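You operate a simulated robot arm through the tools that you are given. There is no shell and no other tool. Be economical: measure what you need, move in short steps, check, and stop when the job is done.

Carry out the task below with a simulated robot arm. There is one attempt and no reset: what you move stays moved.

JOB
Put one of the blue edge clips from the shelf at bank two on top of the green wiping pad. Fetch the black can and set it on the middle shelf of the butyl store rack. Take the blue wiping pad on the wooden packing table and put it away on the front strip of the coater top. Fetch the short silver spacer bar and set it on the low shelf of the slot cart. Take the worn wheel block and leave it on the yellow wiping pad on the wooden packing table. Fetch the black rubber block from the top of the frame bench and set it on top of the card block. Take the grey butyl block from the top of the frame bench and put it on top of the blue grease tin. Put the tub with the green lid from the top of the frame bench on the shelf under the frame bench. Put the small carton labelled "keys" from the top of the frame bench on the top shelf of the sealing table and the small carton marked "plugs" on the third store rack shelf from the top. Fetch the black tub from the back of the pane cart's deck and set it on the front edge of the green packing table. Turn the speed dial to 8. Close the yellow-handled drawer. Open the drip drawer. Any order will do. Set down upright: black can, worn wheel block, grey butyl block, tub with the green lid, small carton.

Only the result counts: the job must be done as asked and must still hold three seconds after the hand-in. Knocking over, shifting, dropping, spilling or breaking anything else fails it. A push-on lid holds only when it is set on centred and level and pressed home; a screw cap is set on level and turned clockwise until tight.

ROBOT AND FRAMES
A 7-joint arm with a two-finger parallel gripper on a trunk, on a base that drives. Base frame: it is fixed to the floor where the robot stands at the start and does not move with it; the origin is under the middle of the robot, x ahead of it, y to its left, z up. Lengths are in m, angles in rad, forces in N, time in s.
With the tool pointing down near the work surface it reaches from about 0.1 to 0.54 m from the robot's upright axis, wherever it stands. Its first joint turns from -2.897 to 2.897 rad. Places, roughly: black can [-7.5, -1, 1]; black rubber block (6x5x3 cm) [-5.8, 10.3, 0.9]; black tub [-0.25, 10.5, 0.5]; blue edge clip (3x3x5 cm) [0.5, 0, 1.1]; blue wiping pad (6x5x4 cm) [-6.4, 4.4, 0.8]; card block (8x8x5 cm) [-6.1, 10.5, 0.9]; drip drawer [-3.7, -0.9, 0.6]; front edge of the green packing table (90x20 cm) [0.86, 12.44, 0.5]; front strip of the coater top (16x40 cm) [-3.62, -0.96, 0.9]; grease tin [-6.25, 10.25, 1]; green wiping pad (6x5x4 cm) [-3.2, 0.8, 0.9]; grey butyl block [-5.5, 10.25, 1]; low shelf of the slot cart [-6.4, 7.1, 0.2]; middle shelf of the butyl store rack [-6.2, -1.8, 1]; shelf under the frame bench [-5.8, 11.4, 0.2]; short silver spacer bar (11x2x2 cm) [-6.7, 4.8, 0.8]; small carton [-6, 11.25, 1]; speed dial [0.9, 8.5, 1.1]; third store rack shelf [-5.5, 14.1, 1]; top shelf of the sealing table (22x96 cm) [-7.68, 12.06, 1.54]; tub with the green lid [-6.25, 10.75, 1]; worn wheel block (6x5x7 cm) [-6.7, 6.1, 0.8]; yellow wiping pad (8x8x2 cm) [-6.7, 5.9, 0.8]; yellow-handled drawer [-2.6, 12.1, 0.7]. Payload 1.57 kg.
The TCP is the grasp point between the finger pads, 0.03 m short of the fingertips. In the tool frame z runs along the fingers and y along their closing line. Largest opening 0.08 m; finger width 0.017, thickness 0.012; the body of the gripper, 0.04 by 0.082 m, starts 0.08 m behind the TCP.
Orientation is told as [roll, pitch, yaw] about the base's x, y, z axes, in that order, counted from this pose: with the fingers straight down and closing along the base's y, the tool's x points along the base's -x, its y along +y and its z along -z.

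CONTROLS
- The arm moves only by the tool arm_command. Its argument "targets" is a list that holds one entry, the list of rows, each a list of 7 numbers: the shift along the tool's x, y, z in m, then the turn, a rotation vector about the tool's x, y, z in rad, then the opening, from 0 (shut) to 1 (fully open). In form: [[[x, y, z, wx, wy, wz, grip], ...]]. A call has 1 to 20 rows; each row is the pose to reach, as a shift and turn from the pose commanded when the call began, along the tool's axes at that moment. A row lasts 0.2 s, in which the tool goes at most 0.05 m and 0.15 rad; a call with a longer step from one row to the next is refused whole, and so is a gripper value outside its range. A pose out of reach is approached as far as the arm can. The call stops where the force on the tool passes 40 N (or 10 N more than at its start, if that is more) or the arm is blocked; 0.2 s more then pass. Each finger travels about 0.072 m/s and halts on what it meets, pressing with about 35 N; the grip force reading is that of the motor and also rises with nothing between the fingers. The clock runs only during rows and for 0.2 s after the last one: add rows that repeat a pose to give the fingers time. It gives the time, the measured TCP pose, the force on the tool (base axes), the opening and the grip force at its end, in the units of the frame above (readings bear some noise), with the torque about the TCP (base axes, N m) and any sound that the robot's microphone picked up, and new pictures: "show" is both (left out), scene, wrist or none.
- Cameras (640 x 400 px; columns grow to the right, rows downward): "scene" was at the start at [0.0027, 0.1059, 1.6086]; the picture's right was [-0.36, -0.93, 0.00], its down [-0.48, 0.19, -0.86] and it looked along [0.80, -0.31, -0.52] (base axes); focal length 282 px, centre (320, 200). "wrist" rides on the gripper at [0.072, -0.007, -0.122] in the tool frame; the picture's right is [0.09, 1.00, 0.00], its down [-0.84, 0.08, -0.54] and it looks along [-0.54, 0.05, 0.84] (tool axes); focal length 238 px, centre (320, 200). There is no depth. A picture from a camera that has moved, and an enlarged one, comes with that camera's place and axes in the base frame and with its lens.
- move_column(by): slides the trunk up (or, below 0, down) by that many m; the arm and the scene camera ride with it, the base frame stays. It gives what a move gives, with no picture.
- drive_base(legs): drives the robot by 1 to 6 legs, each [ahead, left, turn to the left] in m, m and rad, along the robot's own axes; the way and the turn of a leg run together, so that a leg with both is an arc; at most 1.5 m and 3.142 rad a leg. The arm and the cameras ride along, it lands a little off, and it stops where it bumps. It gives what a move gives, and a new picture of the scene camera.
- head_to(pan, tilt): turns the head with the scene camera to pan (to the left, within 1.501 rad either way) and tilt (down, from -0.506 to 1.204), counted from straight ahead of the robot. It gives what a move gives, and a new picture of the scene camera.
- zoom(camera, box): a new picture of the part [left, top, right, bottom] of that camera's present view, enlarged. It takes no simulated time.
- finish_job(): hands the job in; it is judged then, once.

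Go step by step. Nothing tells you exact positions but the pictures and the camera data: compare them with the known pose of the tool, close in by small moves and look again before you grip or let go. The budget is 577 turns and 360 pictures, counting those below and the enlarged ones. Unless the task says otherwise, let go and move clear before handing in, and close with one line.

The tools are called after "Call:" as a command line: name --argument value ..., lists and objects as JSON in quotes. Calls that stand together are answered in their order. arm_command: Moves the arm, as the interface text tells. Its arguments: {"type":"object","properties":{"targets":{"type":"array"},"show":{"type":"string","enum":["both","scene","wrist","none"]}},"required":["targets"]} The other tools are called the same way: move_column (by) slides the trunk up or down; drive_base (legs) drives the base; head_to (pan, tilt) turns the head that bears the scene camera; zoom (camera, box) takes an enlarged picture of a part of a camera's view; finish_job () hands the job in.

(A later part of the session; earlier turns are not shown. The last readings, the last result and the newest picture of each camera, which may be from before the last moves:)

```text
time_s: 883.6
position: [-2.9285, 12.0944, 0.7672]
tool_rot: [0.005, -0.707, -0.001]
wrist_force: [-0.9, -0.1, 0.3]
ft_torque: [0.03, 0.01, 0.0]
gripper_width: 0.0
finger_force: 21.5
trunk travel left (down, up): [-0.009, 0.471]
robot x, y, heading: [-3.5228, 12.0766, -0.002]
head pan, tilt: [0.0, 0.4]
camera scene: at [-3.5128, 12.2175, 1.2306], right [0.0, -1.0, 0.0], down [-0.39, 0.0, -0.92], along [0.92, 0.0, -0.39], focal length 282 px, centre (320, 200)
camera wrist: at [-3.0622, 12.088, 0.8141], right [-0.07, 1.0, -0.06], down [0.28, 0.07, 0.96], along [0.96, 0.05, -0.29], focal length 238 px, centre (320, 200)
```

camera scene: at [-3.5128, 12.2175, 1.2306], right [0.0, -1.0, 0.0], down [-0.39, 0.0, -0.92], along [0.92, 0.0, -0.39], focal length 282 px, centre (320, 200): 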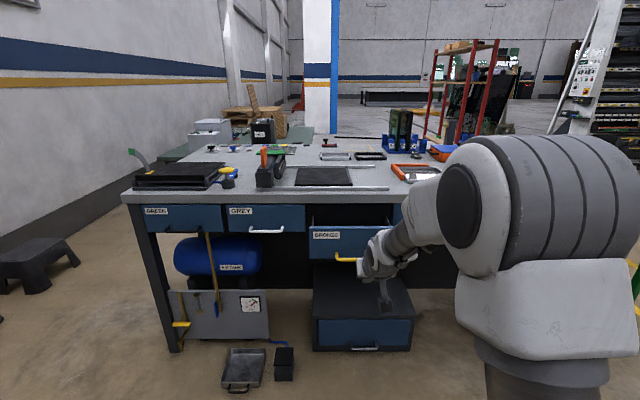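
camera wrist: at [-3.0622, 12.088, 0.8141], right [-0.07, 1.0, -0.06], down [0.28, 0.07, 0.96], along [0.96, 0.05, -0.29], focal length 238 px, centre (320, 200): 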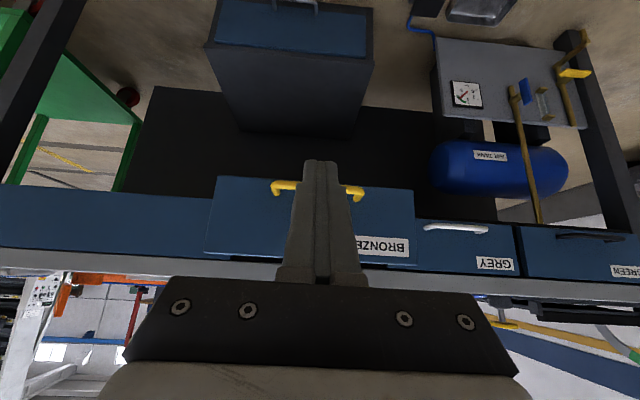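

Tips will hit the middle of the face. Pushing by driving forward.

Call:
drive_base --legs '[[0.3, 0, 0]]'

Call:
drive_base --legs '[[0.13, 0, 0]]'

```text
time_s: 886.1
position: [-2.6238, 12.0933, 0.7666]
tool_rot: [0.004, -0.706, -0.007]
wrist_force: [-0.2, 0.6, -0.2]
ft_torque: [-0.01, 0.0, 0.0]
gripper_width: 0.0
finger_force: 21.2
trunk travel left (down, up): [-0.009, 0.471]
robot x, y, heading: [-3.222, 12.0792, -0.003]
head pan, tilt: [0.0, 0.4]
camera scene: at [-3.2066, 12.2162, 1.2306], right [-0.01, -1.0, 0.0], down [-0.39, 0.0, -0.92], along [0.92, 0.0, -0.39], focal length 282 px, centre (320, 200)
```

scene: 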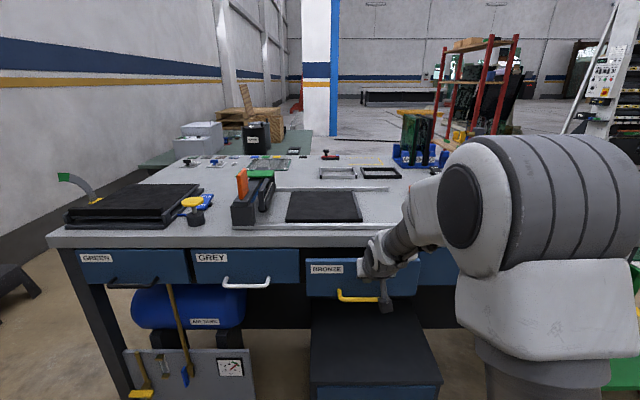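

```text
time_s: 887.3
position: [-2.568, 12.0926, 0.7659]
tool_rot: [0.005, -0.689, -0.003]
wrist_force: [-7.3, -0.4, 5.1]
ft_torque: [0.0, 0.05, -0.01]
gripper_width: 0.0002
finger_force: 21.3
trunk travel left (down, up): [-0.009, 0.471]
robot x, y, heading: [-3.1574, 12.0775, -0.006]
head pan, tilt: [0.0, 0.4]
stopped in leg 1: the force on the tool passed its limit at 92 N (the readings are from after the stop); the commanded pose is now the measured one
camera scene: at [-3.1455, 12.2159, 1.2304], right [0.0, -1.0, 0.0], down [-0.39, 0.0, -0.92], along [0.92, 0.0, -0.39], focal length 282 px, centre (320, 200)
```

scene: 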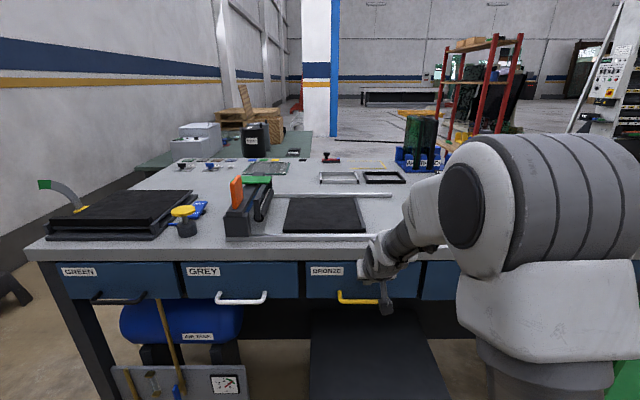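

The drawer looks flush. Backing off and checking.

Call:
drive_base --legs '[[-0.35, 0, 0]]'

Call:
zoom --camera "scene" --box '[120, 180, 440, 300]'

```text
time_s: 890.1
position: [-2.9182, 12.0943, 0.765]
tool_rot: [0.006, -0.69, -0.004]
wrist_force: [-0.7, -0.1, -0.3]
ft_torque: [-0.02, -0.02, 0.04]
gripper_width: 0.0002
finger_force: 21.3
trunk travel left (down, up): [-0.009, 0.471]
robot x, y, heading: [-3.5044, 12.0771, -0.004]
head pan, tilt: [0.0, 0.4]
camera scene: at [-3.4964, 12.2176, 1.2306], right [0.0, -1.0, 0.0], down [-0.39, 0.0, -0.92], along [0.92, 0.0, -0.39], focal length 282 px, centre (320, 200)
```

scene: 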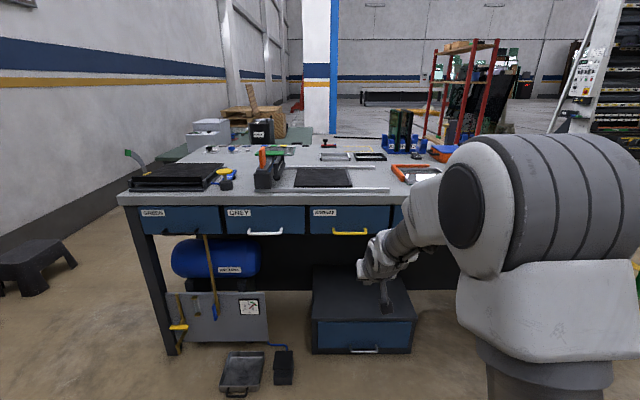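

```text
2.00 times, centred on (280, 240) of scene
camera zoom: at [-3.4964, 12.2176, 1.2306], right [0.0, -1.0, 0.0], down [-0.39, 0.0, -0.92], along [0.92, 0.0, -0.39], focal length 564 px, centre (400, 120)
```

zoom: 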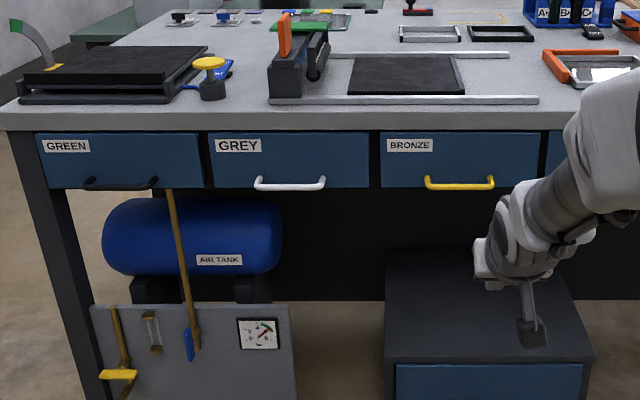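

Drawer closed. Next the black tub. Levelling the arm and driving south-east to find the pane cart.

Call:
move_column --by 0.25

Call:
arm_command --targets '[[[0.03, 0, -0.025, 0, 0.1, 0, 0.3], [0.06, 0, -0.05, 0, 0.2, 0, 0.5], [0.09, 0, -0.075, 0, 0.3, 0, 0.5], [0.12, 0, -0.1, 0, 0.4, 0, 0.5], [0.14, 0, -0.13, 0, 0.5, 0, 0.5], [0.16, 0, -0.16, 0, 0.6, 0, 0.5], [0.16, 0, -0.19, 0, 0.69, 0, 0.5]]]' --show "none"

Call:
drive_base --legs '[[-0.2, -1.4, 0], [0.5, -0.5, 0]]'

Call:
head_to --pan 0.1 --tilt 0.35

```text
time_s: 892.7
position: [-2.9187, 12.0934, 1.0142]
tool_rot: [0.005, -0.689, -0.007]
wrist_force: [-0.1, 0.5, -0.9]
ft_torque: [0.01, -0.04, 0.0]
gripper_width: 0.0
finger_force: 21.3
trunk travel left (down, up): [-0.259, 0.221]
robot x, y, heading: [-3.506, 12.0787, -0.007]
head pan, tilt: [0.0, 0.4]
```

```text
time_s: 894.3
position: [-3.1624, 12.0941, 1.0587]
tool_rot: [0.005, 0.001, -0.002]
wrist_force: [0.7, 0.7, 1.0]
ft_torque: [0.01, 0.0, -0.04]
gripper_width: 0.04
finger_force: 0.1
trunk travel left (down, up): [-0.259, 0.221]
robot x, y, heading: [-3.5067, 12.0784, -0.008]
head pan, tilt: [0.0, 0.4]
```

```text
time_s: 908.8
position: [-2.8612, 10.1904, 1.0581]
tool_rot: [0.003, 0.0, -0.019]
wrist_force: [0.5, 0.1, 0.7]
ft_torque: [0.01, -0.01, -0.01]
gripper_width: 0.0401
finger_force: 0.0
trunk travel left (down, up): [-0.259, 0.221]
robot x, y, heading: [-3.2079, 10.182, -0.021]
head pan, tilt: [0.0, 0.4]
camera scene: at [-3.1931, 10.3183, 1.4806], right [-0.02, -1.0, 0.0], down [-0.39, 0.01, -0.92], along [0.92, -0.02, -0.39], focal length 282 px, centre (320, 200)
```

scene: 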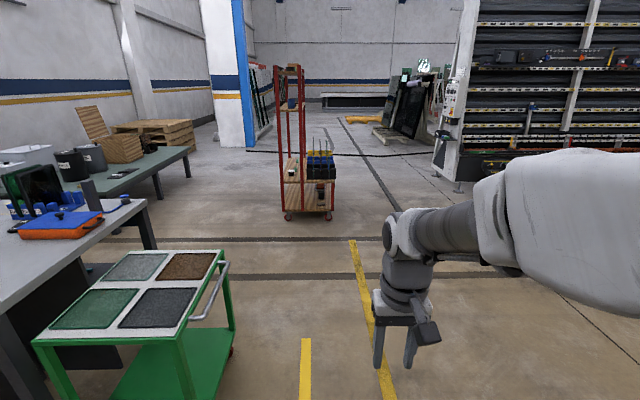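

```text
time_s: 909.5
position: [-2.8608, 10.1906, 1.0593]
tool_rot: [0.003, 0.001, -0.019]
wrist_force: [0.4, 0.5, -0.3]
ft_torque: [0.01, 0.0, -0.01]
gripper_width: 0.0398
finger_force: 0.1
trunk travel left (down, up): [-0.259, 0.221]
robot x, y, heading: [-3.2096, 10.181, -0.022]
head pan, tilt: [0.099, 0.351]
camera scene: at [-3.1928, 10.3274, 1.4851], right [0.08, -1.0, 0.0], down [-0.34, -0.03, -0.94], along [0.94, 0.07, -0.34], focal length 282 px, centre (320, 200)
```

scene: 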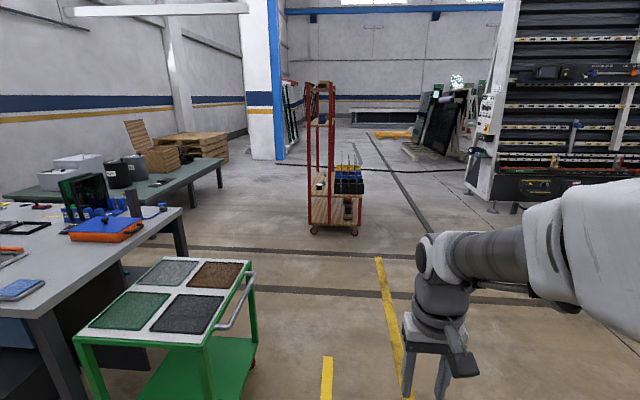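

The pane cart (red frame) is at about (-0.25, 10.4); the green packing table is beyond on the left; the machine panel is to the right. Driving closer.

Call:
drive_base --legs '[[1.0, -0.1, 0.02], [0.9, 0.05, 0]]'

Call:
head_to --pan 0.05 --tilt 0.5

Call:
zoom --camera "scene" --box '[200, 40, 440, 240]'

```text
time_s: 922.1
position: [-0.9768, 10.1732, 1.0572]
tool_rot: [0.004, -0.001, 0.026]
wrist_force: [0.3, -0.5, 0.0]
ft_torque: [-0.01, -0.01, -0.02]
gripper_width: 0.0401
finger_force: 0.0
trunk travel left (down, up): [-0.259, 0.221]
robot x, y, heading: [-1.3237, 10.1494, 0.021]
head pan, tilt: [0.099, 0.351]
camera scene: at [-1.313, 10.2964, 1.4851], right [0.12, -0.99, 0.0], down [-0.34, -0.04, -0.94], along [0.93, 0.11, -0.34], focal length 282 px, centre (320, 200)
```

scene: 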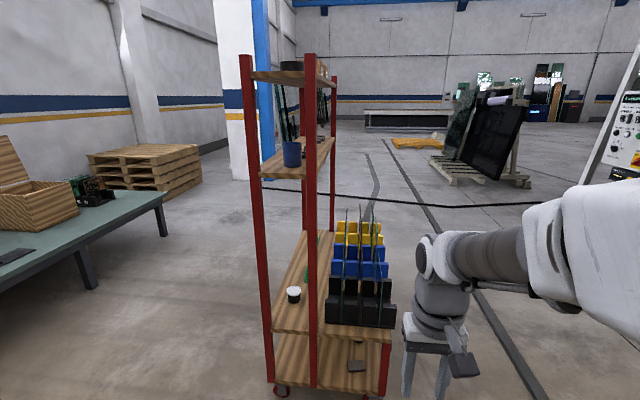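

```text
time_s: 922.8
position: [-0.9755, 10.1735, 1.0592]
tool_rot: [0.004, -0.002, 0.025]
wrist_force: [0.4, 0.1, 0.1]
ft_torque: [0.02, 0.0, -0.01]
gripper_width: 0.0399
finger_force: 0.0
trunk travel left (down, up): [-0.259, 0.221]
robot x, y, heading: [-1.3204, 10.1493, 0.021]
head pan, tilt: [0.051, 0.499]
camera scene: at [-1.3147, 10.2917, 1.4715], right [0.07, -1.0, 0.0], down [-0.48, -0.03, -0.88], along [0.88, 0.06, -0.48], focal length 282 px, centre (320, 200)
```

scene: 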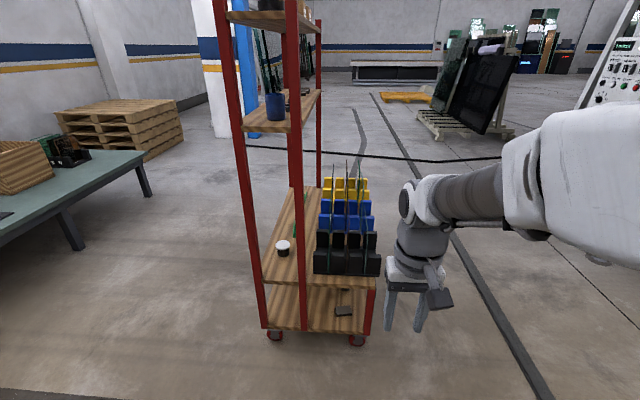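

```text
2.00 times, centred on (320, 140) of scene
camera zoom: at [-1.3147, 10.2917, 1.4715], right [0.07, -1.0, 0.0], down [-0.48, -0.03, -0.88], along [0.88, 0.06, -0.48], focal length 564 px, centre (320, 320)
```

zoom: 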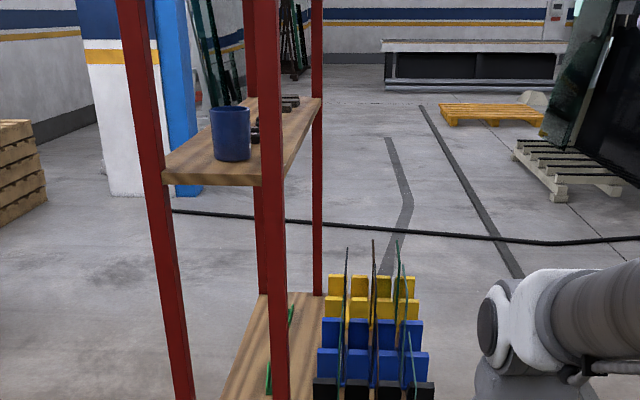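

The black tub (white top) stands on the cart's deck inside the tower's north strip, around (-0.05, 10.58). The north side is more open, so I'll drive round there and face south.

Call:
drive_base --legs '[[0.2, 1.15, 0], [1.03, 0, 0], [0, 0, -1.59]]'

Call:
head_to --pan 0.0 --tilt 0.7

```text
time_s: 943.4
position: [-0.0765, 11.0128, 1.0586]
tool_rot: [0.005, 0.0, -1.496]
wrist_force: [0.1, 0.1, 0.1]
ft_torque: [0.01, 0.01, 0.01]
gripper_width: 0.0398
finger_force: 0.1
trunk travel left (down, up): [-0.259, 0.221]
robot x, y, heading: [-0.115, 11.354, -1.498]
head pan, tilt: [0.051, 0.499]
camera scene: at [0.0248, 11.3541, 1.4715], right [-0.99, -0.12, 0.0], down [-0.06, 0.47, -0.88], along [0.11, -0.87, -0.48], focal length 282 px, centre (320, 200)
```

scene: 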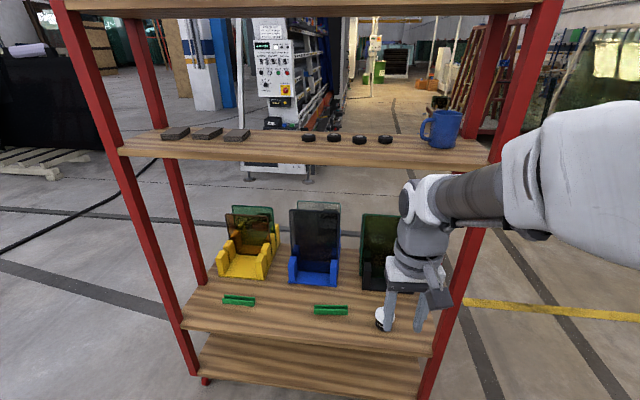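

```text
time_s: 944.2
position: [-0.0763, 11.0116, 1.0594]
tool_rot: [0.004, -0.001, -1.495]
wrist_force: [0.4, 0.6, 0.2]
ft_torque: [-0.01, -0.02, 0.01]
gripper_width: 0.0399
finger_force: 0.0
trunk travel left (down, up): [-0.259, 0.221]
robot x, y, heading: [-0.1147, 11.359, -1.5]
head pan, tilt: [0.0, 0.7]
camera scene: at [0.0198, 11.3596, 1.4538], right [-1.0, -0.07, 0.0], down [-0.05, 0.64, -0.77], along [0.06, -0.76, -0.64], focal length 282 px, centre (320, 200)
```

scene: 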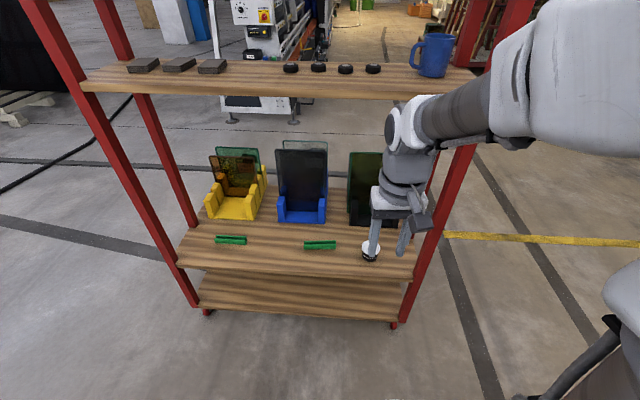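

Facing the cart's back: the tub is near the back edge at about (-0.143, 10.572), deck z ≈ 0.467. Zooming to size it.

Call:
zoom --camera "scene" --box '[330, 215, 426, 275]'

```text
6.67 times, centred on (378, 245) of scene
camera zoom: at [0.0198, 11.3596, 1.4538], right [-1.0, -0.07, 0.0], down [-0.05, 0.64, -0.77], along [0.06, -0.76, -0.64], focal length 1881 px, centre (-67, -100)
```

zoom: 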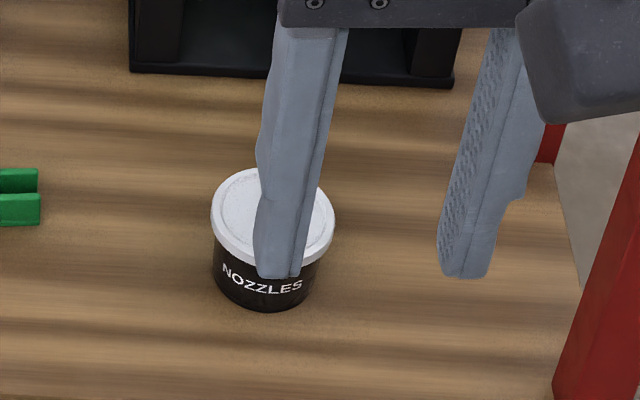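

The tub's lid is about 8 cm wide, so I must grip the body from the side with a nearly horizontal hand at long reach. I'll point the base at it, lower the trunk, and extend with pitch.

Call:
drive_base --legs '[[0, 0, -0.107]]'

Call:
move_column --by -0.11

Call:
arm_command --targets '[[[-0.037, 0, 0.02, 0, -0.1, 0, 1], [-0.074, 0, 0.04, 0, -0.2, 0, 1], [-0.111, 0, 0.06, 0, -0.3, 0, 1], [-0.148, 0, 0.08, 0, -0.4, 0, 1], [-0.185, 0, 0.1, 0, -0.5, 0, 1], [-0.222, 0, 0.12, 0, -0.6, 0, 1], [-0.259, 0, 0.14, 0, -0.7, 0, 1]]]' --show "both"

```text
time_s: 945.2
position: [-0.1122, 11.008, 1.0601]
tool_rot: [0.004, -0.001, -1.599]
wrist_force: [-1.3, 0.1, 0.7]
ft_torque: [0.0, -0.01, 0.02]
gripper_width: 0.0399
finger_force: 0.1
trunk travel left (down, up): [-0.259, 0.221]
robot x, y, heading: [-0.1133, 11.3544, -1.598]
head pan, tilt: [0.0, 0.7]
camera scene: at [0.0196, 11.3448, 1.4538], right [-1.0, 0.03, 0.0], down [0.02, 0.64, -0.76], along [-0.02, -0.76, -0.64], focal length 282 px, centre (320, 200)
```

scene: 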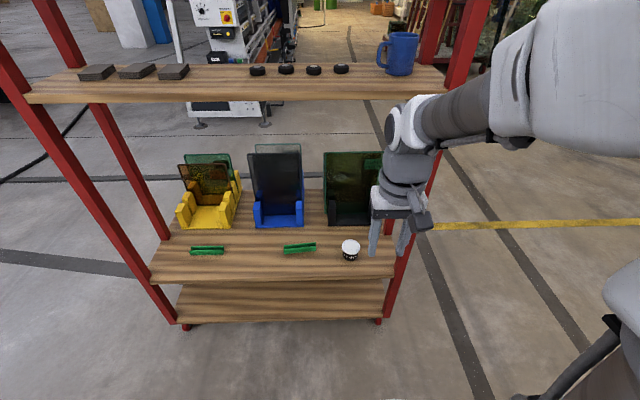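

```text
time_s: 946.6
position: [-0.113, 11.009, 0.9488]
tool_rot: [0.002, 0.0, -1.601]
wrist_force: [0.6, 0.0, -0.1]
ft_torque: [0.02, -0.03, 0.02]
gripper_width: 0.0398
finger_force: 0.1
trunk travel left (down, up): [-0.149, 0.331]
robot x, y, heading: [-0.1174, 11.3503, -1.603]
head pan, tilt: [0.0, 0.7]
```

```text
time_s: 948.2
position: [-0.118, 10.7453, 0.8091]
tool_rot: [0.005, -0.702, -1.603]
wrist_force: [-0.1, 0.5, -0.1]
ft_torque: [0.0, -0.02, 0.0]
gripper_width: 0.08
finger_force: 0.0
trunk travel left (down, up): [-0.149, 0.331]
robot x, y, heading: [-0.1179, 11.356, -1.603]
head pan, tilt: [0.0, 0.7]
camera scene: at [0.0196, 11.3451, 1.3438], right [-1.0, 0.03, 0.0], down [0.02, 0.64, -0.77], along [-0.02, -0.76, -0.64], focal length 282 px, centre (320, 200)
camera wrist: at [-0.1198, 10.88, 0.8577], right [1.0, 0.04, -0.06], down [0.07, -0.29, 0.95], along [0.02, -0.96, -0.29], focal length 238 px, centre (320, 200)
```

scene: 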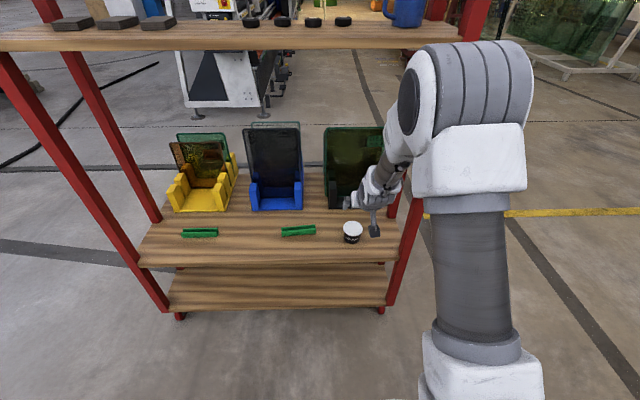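
wrist: 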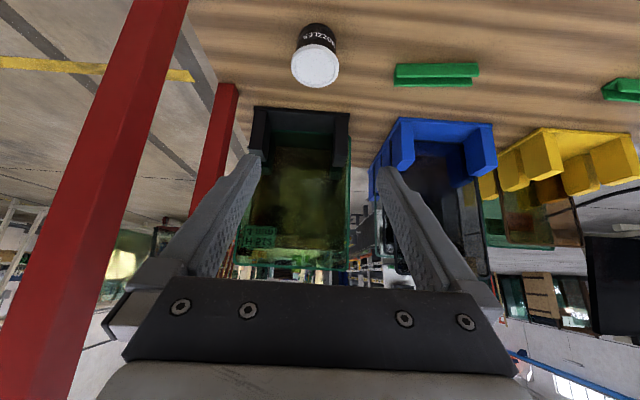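

Good view. Continuing down and pitching towards 1.2 rad.

Call:
arm_command --targets '[[[0.019, 0, 0.035, 0, -0.062, 0, 1], [0.038, 0, 0.07, 0, -0.125, 0, 1], [0.056, 0, 0.105, 0, -0.187, 0, 1], [0.075, 0, 0.139, 0, -0.25, 0, 1], [0.094, 0, 0.174, 0, -0.312, 0, 1], [0.113, 0, 0.209, 0, -0.375, 0, 1], [0.132, 0, 0.244, 0, -0.437, 0, 1], [0.1506, 0, 0.2787, 0, -0.5, 0, 1]]]' --show "both"

```text
time_s: 950.0
position: [-0.1183, 10.6845, 0.5086]
tool_rot: [0.001, -1.21, -1.6]
wrist_force: [0.4, 22.7, 21.9]
ft_torque: [-0.26, 0.21, -0.19]
gripper_width: 0.0796
finger_force: 0.0
trunk travel left (down, up): [-0.149, 0.331]
robot x, y, heading: [-0.1144, 11.3535, -1.602]
head pan, tilt: [0.0, 0.7]
stopped in row 8: the force on the tool passed its limit at 103 N (the readings are from after the stop); the commanded pose is now the measured one
camera scene: at [0.0196, 11.3473, 1.3442], right [-1.0, 0.03, 0.0], down [0.02, 0.64, -0.77], along [-0.02, -0.77, -0.64], focal length 282 px, centre (320, 200)
camera wrist: at [-0.1208, 10.8245, 0.4836], right [1.0, 0.0, -0.09], down [0.08, 0.21, 0.97], along [0.02, -0.98, 0.21], focal length 238 px, centre (320, 200)
```

scene: 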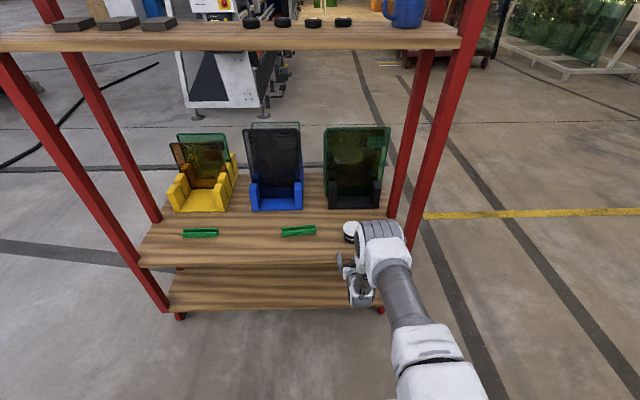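
wrist: 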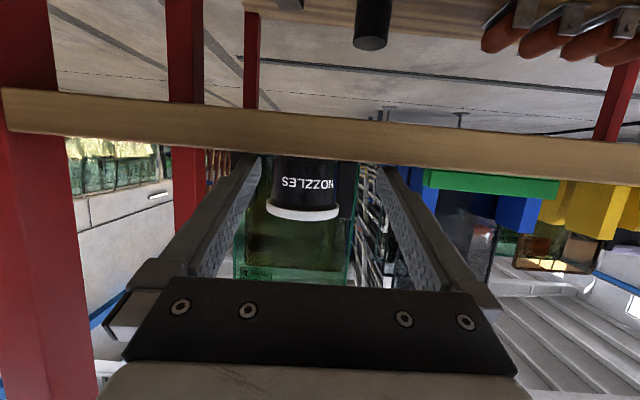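

The fingertips touched the deck's edge: the deck is really at about 0.492. I'll back up 2 cm, rise 3 cm and flatten the pitch to 1.3.

Call:
arm_command --targets '[[[-0.01, -0.005, -0.02, 0, 0, 0, 1], [-0.021, -0.01, -0.0293, 0, -0.09, 0, 1], [-0.021, -0.01, -0.0293, 0, -0.09, 0, 1]]]' --show "wrist"

Call:
zoom --camera "scene" --box '[130, 150, 450, 350]'

```text
time_s: 950.8
position: [-0.1281, 10.7066, 0.5328]
tool_rot: [0.002, -1.295, -1.603]
wrist_force: [-0.7, 0.8, 0.2]
ft_torque: [0.01, 0.0, -0.02]
gripper_width: 0.0799
finger_force: 0.0
trunk travel left (down, up): [-0.149, 0.331]
robot x, y, heading: [-0.1164, 11.3558, -1.601]
head pan, tilt: [0.0, 0.7]
camera wrist: at [-0.1306, 10.843, 0.4985], right [1.0, 0.0, -0.09], down [0.09, 0.29, 0.95], along [0.02, -0.96, 0.29], focal length 238 px, centre (320, 200)
```

wrist: 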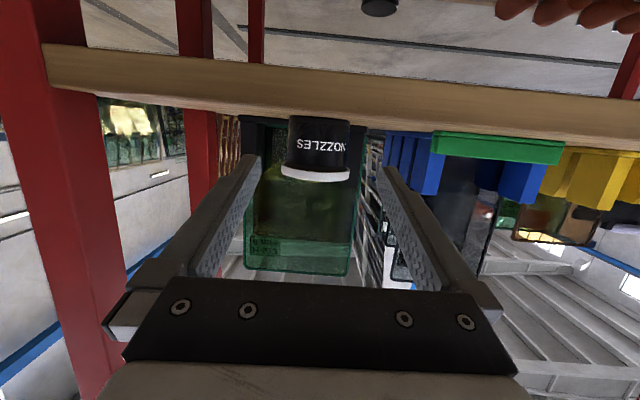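

```text
2.00 times, centred on (290, 250) of scene
camera zoom: at [0.0196, 11.3449, 1.3437], right [-1.0, 0.03, 0.0], down [0.02, 0.64, -0.76], along [-0.02, -0.76, -0.64], focal length 564 px, centre (380, 100)
```

zoom: 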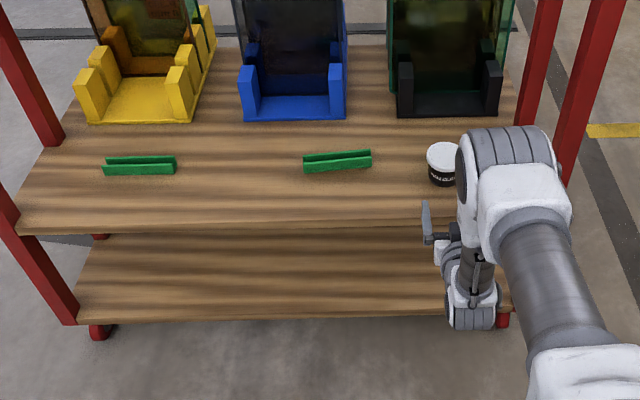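

Aligned with the tub body (z 0.488–0.536, lid above). Lowering slightly and driving in.

Call:
arm_command --targets '[[[0.0164, 0, 0.0046, 0, 0, 0, 1]]]' --show "none"

Call:
drive_base --legs '[[0.08, 0, 0]]'

Call:
arm_command --targets '[[[0, 0, 0, 0, 0, 0, 1]]]' --show "wrist"

```text
time_s: 951.2
position: [-0.1276, 10.7058, 0.5162]
tool_rot: [0.0, -1.295, -1.601]
wrist_force: [0.0, -0.6, 0.2]
ft_torque: [-0.01, 0.03, 0.01]
gripper_width: 0.0799
finger_force: 0.0
trunk travel left (down, up): [-0.149, 0.331]
robot x, y, heading: [-0.1191, 11.3582, -1.603]
head pan, tilt: [0.0, 0.7]
```

```text
time_s: 952.4
position: [-0.1297, 10.6261, 0.5156]
tool_rot: [0.001, -1.295, -1.602]
wrist_force: [-0.3, 0.2, 0.4]
ft_torque: [0.04, 0.0, 0.01]
gripper_width: 0.0801
finger_force: 0.1
trunk travel left (down, up): [-0.149, 0.331]
robot x, y, heading: [-0.1198, 11.28, -1.6]
head pan, tilt: [0.0, 0.7]
camera scene: at [0.0171, 11.2659, 1.3438], right [-1.0, 0.03, 0.0], down [0.02, 0.64, -0.77], along [-0.02, -0.76, -0.64], focal length 282 px, centre (320, 200)
```

scene: 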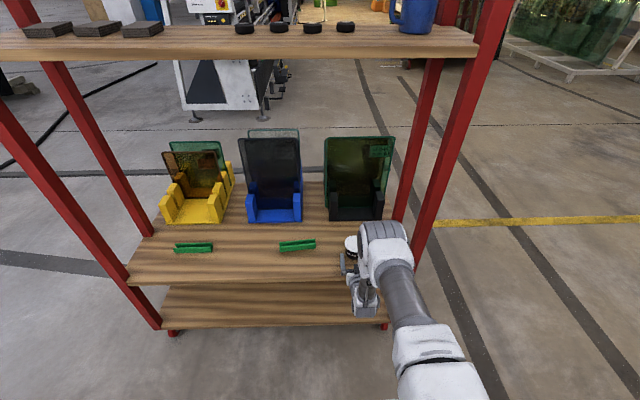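

```text
time_s: 952.8
position: [-0.1302, 10.6269, 0.5162]
tool_rot: [0.001, -1.295, -1.604]
wrist_force: [-0.4, -0.1, -0.1]
ft_torque: [0.03, 0.0, 0.02]
gripper_width: 0.0799
finger_force: 0.1
trunk travel left (down, up): [-0.149, 0.331]
robot x, y, heading: [-0.1226, 11.2802, -1.6]
head pan, tilt: [0.0, 0.7]
camera wrist: at [-0.1318, 10.7631, 0.4812], right [1.0, 0.0, -0.09], down [0.09, 0.29, 0.95], along [0.02, -0.96, 0.29], focal length 238 px, centre (320, 200)
```

wrist: 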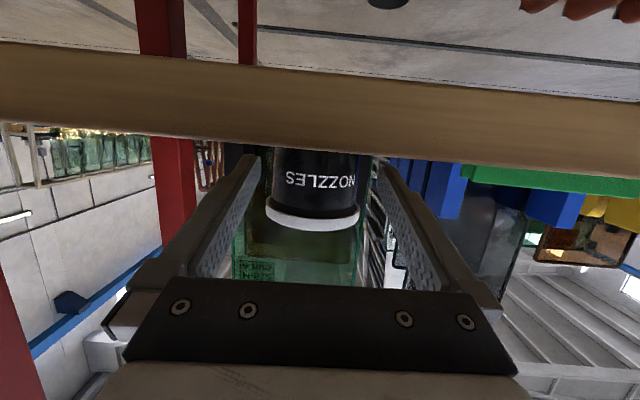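

Call:
drive_base --legs '[[0.06, 0, 0]]'

Call:
arm_command --targets '[[[0, 0, 0, 0, 0, 0, 0.8], [0, 0, 0, 0, 0, 0, 0.6], [0, 0, 0, 0, 0, 0, 0.6], [0, 0, 0, 0, 0, 0, 0.6]]]' --show "wrist"

```text
time_s: 953.9
position: [-0.1321, 10.5672, 0.5164]
tool_rot: [0.001, -1.295, -1.6]
wrist_force: [-1.0, -0.2, 0.2]
ft_torque: [0.01, -0.05, 0.02]
gripper_width: 0.0798
finger_force: 0.2
trunk travel left (down, up): [-0.149, 0.331]
robot x, y, heading: [-0.1262, 11.2136, -1.604]
head pan, tilt: [0.0, 0.7]
camera scene: at [0.0152, 11.2061, 1.3438], right [-1.0, 0.03, 0.0], down [0.02, 0.64, -0.77], along [-0.02, -0.76, -0.64], focal length 282 px, centre (320, 200)
```

scene: 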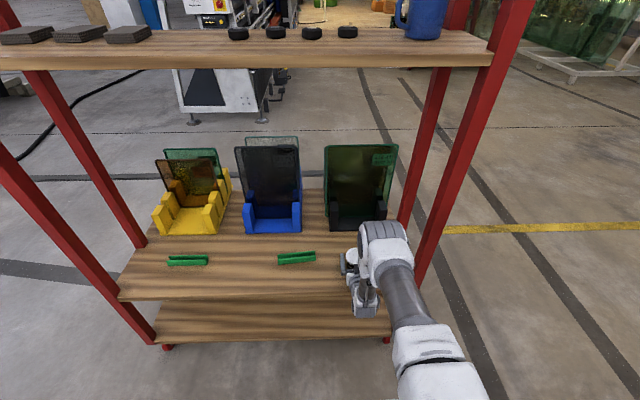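

```text
time_s: 954.9
position: [-0.1311, 10.5666, 0.516]
tool_rot: [0.002, -1.295, -1.603]
wrist_force: [-0.8, -0.1, 1.1]
ft_torque: [-0.01, 0.04, 0.02]
gripper_width: 0.0666
finger_force: 34.4
trunk travel left (down, up): [-0.149, 0.331]
robot x, y, heading: [-0.1219, 11.2192, -1.604]
head pan, tilt: [0.0, 0.7]
camera wrist: at [-0.1337, 10.7033, 0.4813], right [1.0, 0.0, -0.09], down [0.09, 0.29, 0.95], along [0.02, -0.96, 0.29], focal length 238 px, centre (320, 200)
```

wrist: 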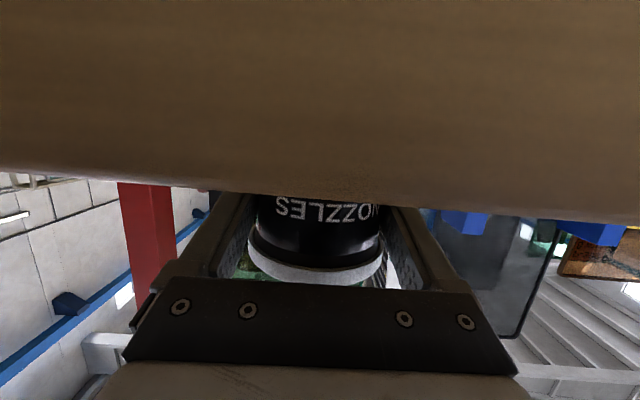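

Gripped by the body (6.7 cm). Lifting with the trunk and backing out.

Call:
move_column --by 0.1

Call:
drive_base --legs '[[-0.35, 0, 0]]'

Call:
arm_command --targets '[[[0, 0, 0, 0, 0, 0, 0.6]]]' --show "wrist"

```text
time_s: 956.2
position: [-0.1327, 10.5656, 0.616]
tool_rot: [0.003, -1.292, -1.603]
wrist_force: [0.5, 0.0, -0.9]
ft_torque: [-0.04, -0.02, -0.02]
gripper_width: 0.0669
finger_force: 34.6
trunk travel left (down, up): [-0.249, 0.231]
robot x, y, heading: [-0.123, 11.2155, -1.606]
head pan, tilt: [0.0, 0.7]
```

```text
time_s: 959.1
position: [-0.1181, 10.9131, 0.6153]
tool_rot: [0.0, -1.294, -1.596]
wrist_force: [-0.6, 0.7, -0.5]
ft_torque: [0.01, 0.0, -0.02]
gripper_width: 0.0668
finger_force: 34.8
trunk travel left (down, up): [-0.249, 0.231]
robot x, y, heading: [-0.1168, 11.5656, -1.6]
head pan, tilt: [0.0, 0.7]
camera scene: at [0.0254, 11.5535, 1.4437], right [-1.0, 0.03, 0.0], down [0.02, 0.64, -0.76], along [-0.02, -0.76, -0.64], focal length 282 px, centre (320, 200)
```

scene: 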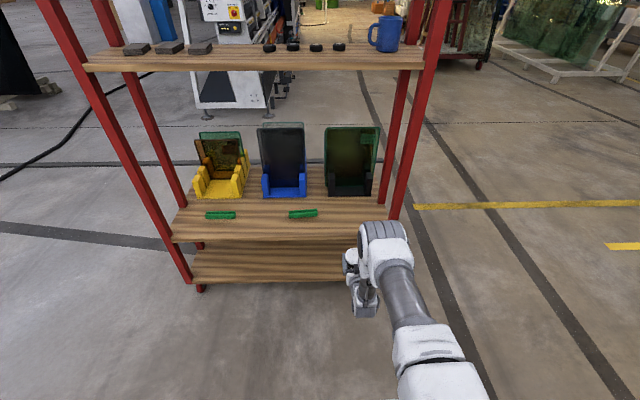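

```text
time_s: 959.5
position: [-0.1178, 10.9132, 0.6158]
tool_rot: [0.0, -1.293, -1.597]
wrist_force: [1.3, 0.2, -2.3]
ft_torque: [-0.04, 0.0, 0.0]
gripper_width: 0.0669
finger_force: 34.8
trunk travel left (down, up): [-0.249, 0.231]
robot x, y, heading: [-0.1116, 11.5624, -1.596]
head pan, tilt: [0.0, 0.7]
camera wrist: at [-0.1211, 11.0504, 0.581], right [1.0, 0.0, -0.09], down [0.08, 0.29, 0.95], along [0.03, -0.96, 0.29], focal length 238 px, centre (320, 200)
```

wrist: 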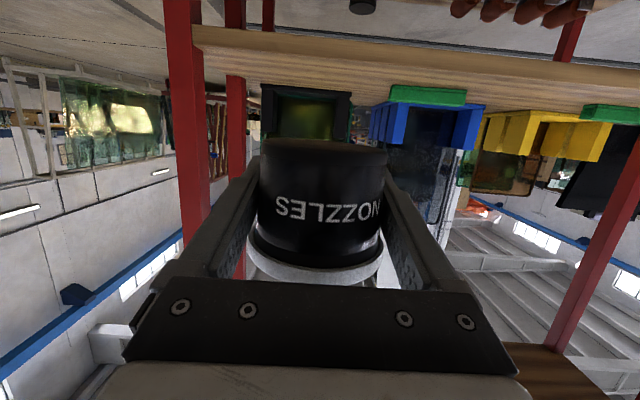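

Tub held. Turning around to face the green packing table.

Call:
drive_base --legs '[[0.1, 0, 0], [0, 0, 3.14]]'

Call:
head_to --pan -0.3 --tilt 0.6

```text
time_s: 970.9
position: [-0.136, 12.1112, 0.6153]
tool_rot: [0.001, -1.294, 1.584]
wrist_force: [0.5, 0.0, -0.7]
ft_torque: [-0.01, 0.0, -0.01]
gripper_width: 0.0666
finger_force: 35.2
trunk travel left (down, up): [-0.249, 0.231]
robot x, y, heading: [-0.1192, 11.4612, 1.582]
head pan, tilt: [0.0, 0.7]
camera scene: at [-0.2574, 11.4636, 1.4437], right [1.0, 0.01, 0.0], down [0.01, -0.64, -0.76], along [-0.01, 0.76, -0.64], focal length 282 px, centre (320, 200)
```

scene: 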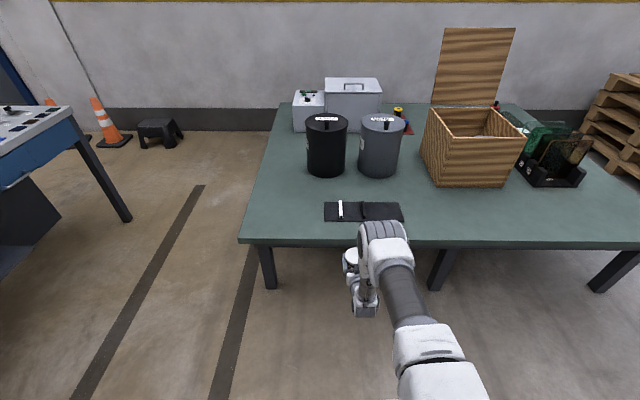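

```text
time_s: 971.7
position: [-0.1363, 12.1115, 0.6153]
tool_rot: [0.001, -1.294, 1.584]
wrist_force: [-0.7, 1.1, -1.6]
ft_torque: [0.03, -0.04, 0.01]
gripper_width: 0.0664
finger_force: 35.1
trunk travel left (down, up): [-0.249, 0.231]
robot x, y, heading: [-0.1175, 11.4585, 1.589]
head pan, tilt: [-0.3, 0.6]
camera scene: at [-0.2313, 11.4634, 1.4524], right [0.96, -0.28, 0.0], down [-0.16, -0.54, -0.82], along [0.23, 0.79, -0.57], focal length 282 px, centre (320, 200)
```

scene: 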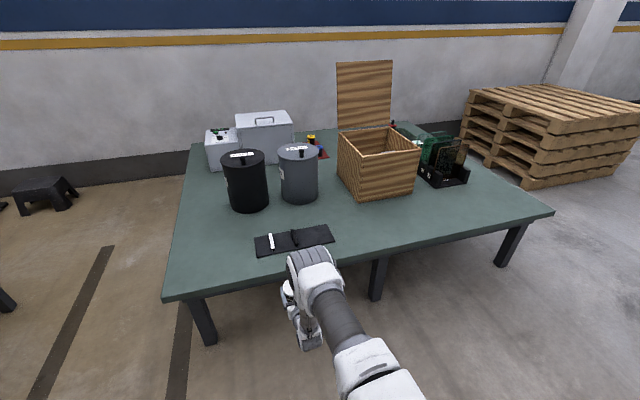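

The front edge strip is clear right of the black mat. Strafing right to x ≈ 0.75 and moving forward.

Call:
drive_base --legs '[[0, -0.88, -0.015], [0.32, 0, 0]]'

Call:
arm_command --targets '[[[0, 0, 0, 0, 0, 0, 0.6]]]' --show "wrist"

```text
time_s: 980.9
position: [0.7607, 12.4276, 0.6162]
tool_rot: [0.003, -1.296, 1.567]
wrist_force: [-0.4, 0.2, -1.8]
ft_torque: [-0.02, 0.02, -0.02]
gripper_width: 0.0663
finger_force: 35.1
trunk travel left (down, up): [-0.249, 0.231]
robot x, y, heading: [0.7696, 11.7759, 1.563]
head pan, tilt: [-0.3, 0.6]
camera scene: at [0.654, 11.782, 1.4524], right [0.95, -0.3, 0.0], down [-0.17, -0.54, -0.83], along [0.25, 0.79, -0.56], focal length 282 px, centre (320, 200)
```

scene: 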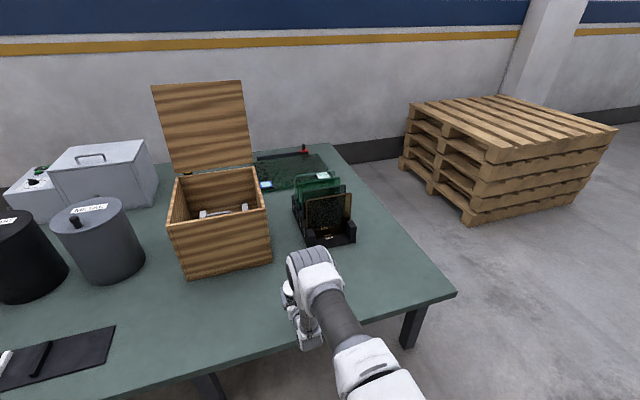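

```text
time_s: 981.3
position: [0.7611, 12.4279, 0.6155]
tool_rot: [0.001, -1.293, 1.566]
wrist_force: [0.5, 1.1, -0.6]
ft_torque: [0.04, 0.0, -0.02]
gripper_width: 0.0667
finger_force: 35.0
trunk travel left (down, up): [-0.249, 0.231]
robot x, y, heading: [0.771, 11.7792, 1.566]
head pan, tilt: [-0.3, 0.6]
camera wrist: at [0.7675, 12.2908, 0.581], right [-1.0, -0.02, -0.09], down [-0.08, -0.29, 0.95], along [-0.05, 0.96, 0.29], focal length 238 px, centre (320, 200)
```

wrist: 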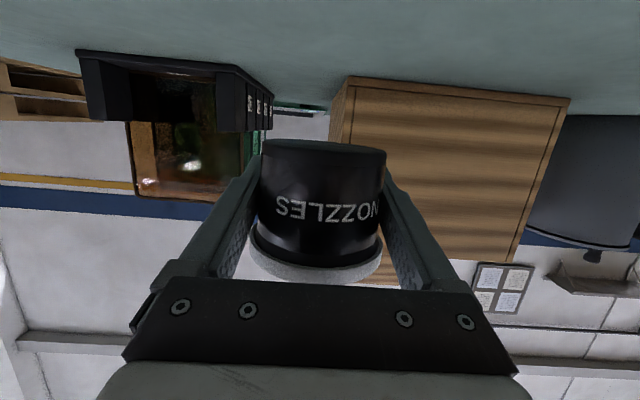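

Backing 2.5 cm so the wrist camera clears the table edge, then lowering with the trunk.

Call:
drive_base --legs '[[-0.02, 0, 0]]'

Call:
move_column --by -0.06

Call:
arm_command --targets '[[[0, 0, 0, 0, 0, 0, 0.6]]]' --show "wrist"

```text
time_s: 982.1
position: [0.7601, 12.4082, 0.6164]
tool_rot: [0.003, -1.293, 1.565]
wrist_force: [0.3, 0.4, -1.8]
ft_torque: [0.04, 0.01, 0.01]
gripper_width: 0.0665
finger_force: 35.1
trunk travel left (down, up): [-0.249, 0.231]
robot x, y, heading: [0.7673, 11.7593, 1.558]
head pan, tilt: [-0.3, 0.6]
camera scene: at [0.6539, 11.7627, 1.4524], right [0.95, -0.3, 0.0], down [-0.17, -0.54, -0.82], along [0.25, 0.79, -0.57], focal length 282 px, centre (320, 200)
```

scene: 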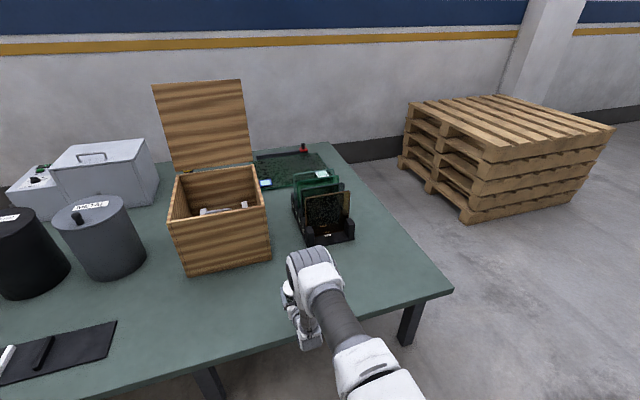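

```text
time_s: 983.1
position: [0.7606, 12.4077, 0.5556]
tool_rot: [0.002, -1.296, 1.565]
wrist_force: [-0.9, 0.0, -1.0]
ft_torque: [-0.01, 0.0, -0.02]
gripper_width: 0.0667
finger_force: 35.1
trunk travel left (down, up): [-0.189, 0.291]
robot x, y, heading: [0.7681, 11.7595, 1.572]
head pan, tilt: [-0.3, 0.6]
```

```text
time_s: 983.5
position: [0.7606, 12.4092, 0.5561]
tool_rot: [0.003, -1.296, 1.565]
wrist_force: [-0.3, -0.1, -2.3]
ft_torque: [-0.01, 0.01, -0.03]
gripper_width: 0.0666
finger_force: 35.0
trunk travel left (down, up): [-0.189, 0.291]
robot x, y, heading: [0.7717, 11.7574, 1.565]
head pan, tilt: [-0.3, 0.6]
camera wrist: at [0.7673, 12.2715, 0.5212], right [-1.0, -0.02, -0.09], down [-0.08, -0.29, 0.95], along [-0.05, 0.96, 0.29], focal length 238 px, centre (320, 200)
```

wrist: 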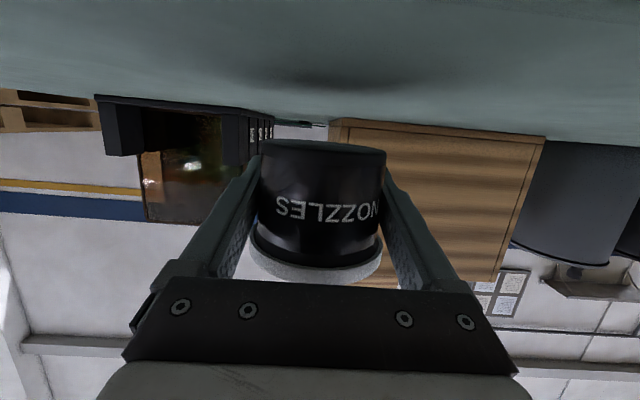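

Call:
move_column --by -0.02

Call:
move_column --by -0.006

Call:
move_column --by -0.004

```text
time_s: 984.2
position: [0.7599, 12.4078, 0.5366]
tool_rot: [0.002, -1.295, 1.565]
wrist_force: [0.6, 0.6, -1.0]
ft_torque: [0.01, -0.02, -0.01]
gripper_width: 0.0667
finger_force: 35.3
trunk travel left (down, up): [-0.169, 0.311]
robot x, y, heading: [0.7674, 11.7552, 1.564]
head pan, tilt: [-0.3, 0.6]
```

```text
time_s: 984.8
position: [0.7609, 12.4087, 0.5304]
tool_rot: [0.001, -1.295, 1.567]
wrist_force: [0.4, -0.2, -0.8]
ft_torque: [-0.01, -0.03, -0.02]
gripper_width: 0.0669
finger_force: 34.9
trunk travel left (down, up): [-0.163, 0.317]
robot x, y, heading: [0.7704, 11.7591, 1.565]
head pan, tilt: [-0.3, 0.6]
```

```text
time_s: 985.3
position: [0.7602, 12.4091, 0.5281]
tool_rot: [0.002, -1.296, 1.566]
wrist_force: [0.0, -7.3, 10.7]
ft_torque: [-0.49, -0.08, -0.04]
gripper_width: 0.0668
finger_force: 35.2
trunk travel left (down, up): [-0.159, 0.321]
robot x, y, heading: [0.7693, 11.7566, 1.565]
head pan, tilt: [-0.3, 0.6]
```

Contact. Opening and backing straight out.

Call:
arm_command --targets '[[[0, 0, 0, 0, 0, 0, 0.9], [0, 0, 0, 0, 0, 0, 1], [0, 0, 0, 0, 0, 0, 1]]]' --show "wrist"

Call:
drive_base --legs '[[-0.3, 0, 0]]'

```text
time_s: 986.1
position: [0.7619, 12.4089, 0.5265]
tool_rot: [0.002, -1.295, 1.567]
wrist_force: [0.2, 0.2, -0.6]
ft_torque: [0.0, 0.04, 0.01]
gripper_width: 0.08
finger_force: 0.0
trunk travel left (down, up): [-0.159, 0.321]
robot x, y, heading: [0.7658, 11.7607, 1.564]
head pan, tilt: [-0.3, 0.6]
camera wrist: at [0.7674, 12.2715, 0.4912], right [-1.0, -0.02, -0.09], down [-0.08, -0.29, 0.95], along [-0.05, 0.96, 0.29], focal length 238 px, centre (320, 200)
```

wrist: 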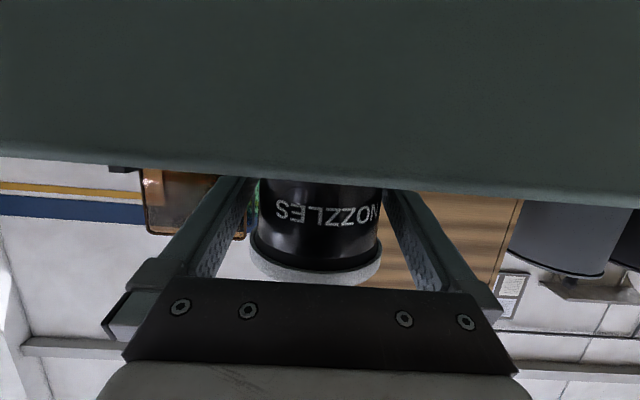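

```text
time_s: 988.6
position: [0.7595, 12.1071, 0.5254]
tool_rot: [0.003, -1.295, 1.562]
wrist_force: [-0.1, -0.3, 0.5]
ft_torque: [-0.01, 0.01, 0.01]
gripper_width: 0.0799
finger_force: 0.1
trunk travel left (down, up): [-0.159, 0.321]
robot x, y, heading: [0.7653, 11.4563, 1.56]
head pan, tilt: [-0.3, 0.6]
camera scene: at [0.6514, 11.4616, 1.3624], right [0.95, -0.31, 0.0], down [-0.17, -0.54, -0.83], along [0.25, 0.79, -0.56], focal length 282 px, centre (320, 200)
```

scene: 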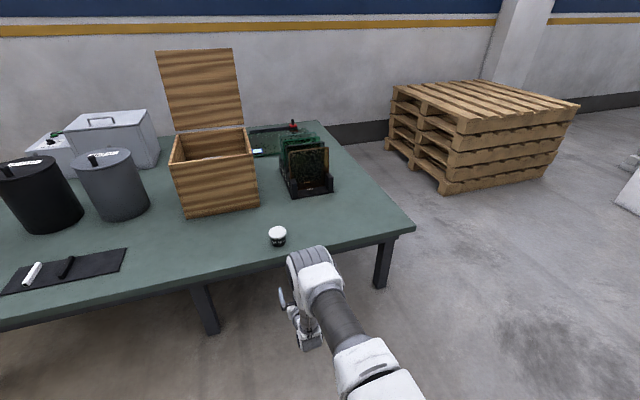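

The tub stands on the table's front edge. Last: the speed dial. Levelling the arm and turning south to find it.

Call:
move_column --by 0.25

Call:
arm_command --targets '[[[-0.0116, 0, -0.0324, 0, 0.13, 0, 0.5], [-0.0232, 0, -0.0648, 0, 0.26, 0, 0.5], [-0.0348, 0, -0.0972, 0, 0.39, 0, 0.5], [-0.0464, 0, -0.1296, 0, 0.52, 0, 0.5], [-0.058, 0, -0.162, 0, 0.65, 0, 0.5], [-0.0696, 0, -0.1944, 0, 0.78, 0, 0.5], [-0.0812, 0, -0.2268, 0, 0.91, 0, 0.5], [-0.0928, 0, -0.2592, 0, 1.04, 0, 0.5], [-0.1044, 0, -0.2916, 0, 1.17, 0, 0.5], [-0.116, 0, -0.324, 0, 1.295, 0, 0.5]]]' --show "none"

Call:
drive_base --legs '[[0, 0, 3.14]]'

Call:
head_to --pan 0.1 --tilt 0.35

```text
time_s: 991.2
position: [0.7613, 12.1071, 0.776]
tool_rot: [0.003, -1.294, 1.563]
wrist_force: [-0.9, -0.5, -0.4]
ft_torque: [-0.01, 0.01, -0.01]
gripper_width: 0.08
finger_force: 0.0
trunk travel left (down, up): [-0.409, 0.071]
robot x, y, heading: [0.7677, 11.4564, 1.563]
head pan, tilt: [-0.3, 0.6]
```

```text
time_s: 993.4
position: [0.7577, 11.8258, 0.9778]
tool_rot: [0.0, 0.003, 1.564]
wrist_force: [0.5, 0.3, -0.4]
ft_torque: [0.01, 0.01, -0.03]
gripper_width: 0.0401
finger_force: 0.1
trunk travel left (down, up): [-0.409, 0.071]
robot x, y, heading: [0.7672, 11.4585, 1.563]
head pan, tilt: [-0.3, 0.6]
```

```text
time_s: 1003.8
position: [0.7725, 11.0883, 0.9755]
tool_rot: [0.0, 0.001, -1.585]
wrist_force: [-0.8, -2.0, 0.3]
ft_torque: [0.01, -0.04, -0.02]
gripper_width: 0.0401
finger_force: 0.0
trunk travel left (down, up): [-0.409, 0.071]
robot x, y, heading: [0.7675, 11.4577, -1.582]
head pan, tilt: [-0.3, 0.6]
camera scene: at [0.879, 11.4496, 1.6124], right [-0.95, 0.31, 0.0], down [0.18, 0.54, -0.83], along [-0.26, -0.78, -0.56], focal length 282 px, centre (320, 200)
```

scene: 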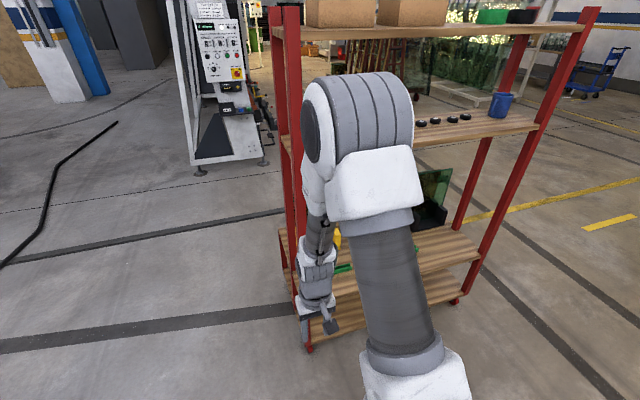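

```text
time_s: 1004.6
position: [0.7712, 11.0874, 0.9758]
tool_rot: [0.001, -0.001, -1.585]
wrist_force: [-0.2, -0.1, 0.4]
ft_torque: [-0.02, 0.02, 0.04]
gripper_width: 0.04
finger_force: 0.0
trunk travel left (down, up): [-0.409, 0.071]
robot x, y, heading: [0.7654, 11.4578, -1.585]
head pan, tilt: [0.099, 0.351]
camera scene: at [0.9141, 11.4408, 1.6351], right [-1.0, -0.08, 0.0], down [-0.03, 0.34, -0.94], along [0.08, -0.94, -0.34], focal length 282 px, centre (320, 200)
```

scene: 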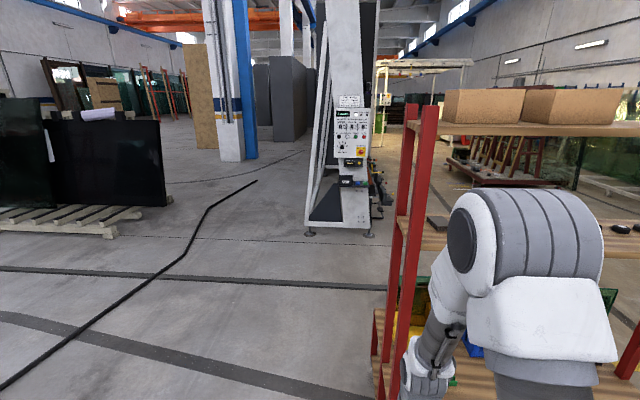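

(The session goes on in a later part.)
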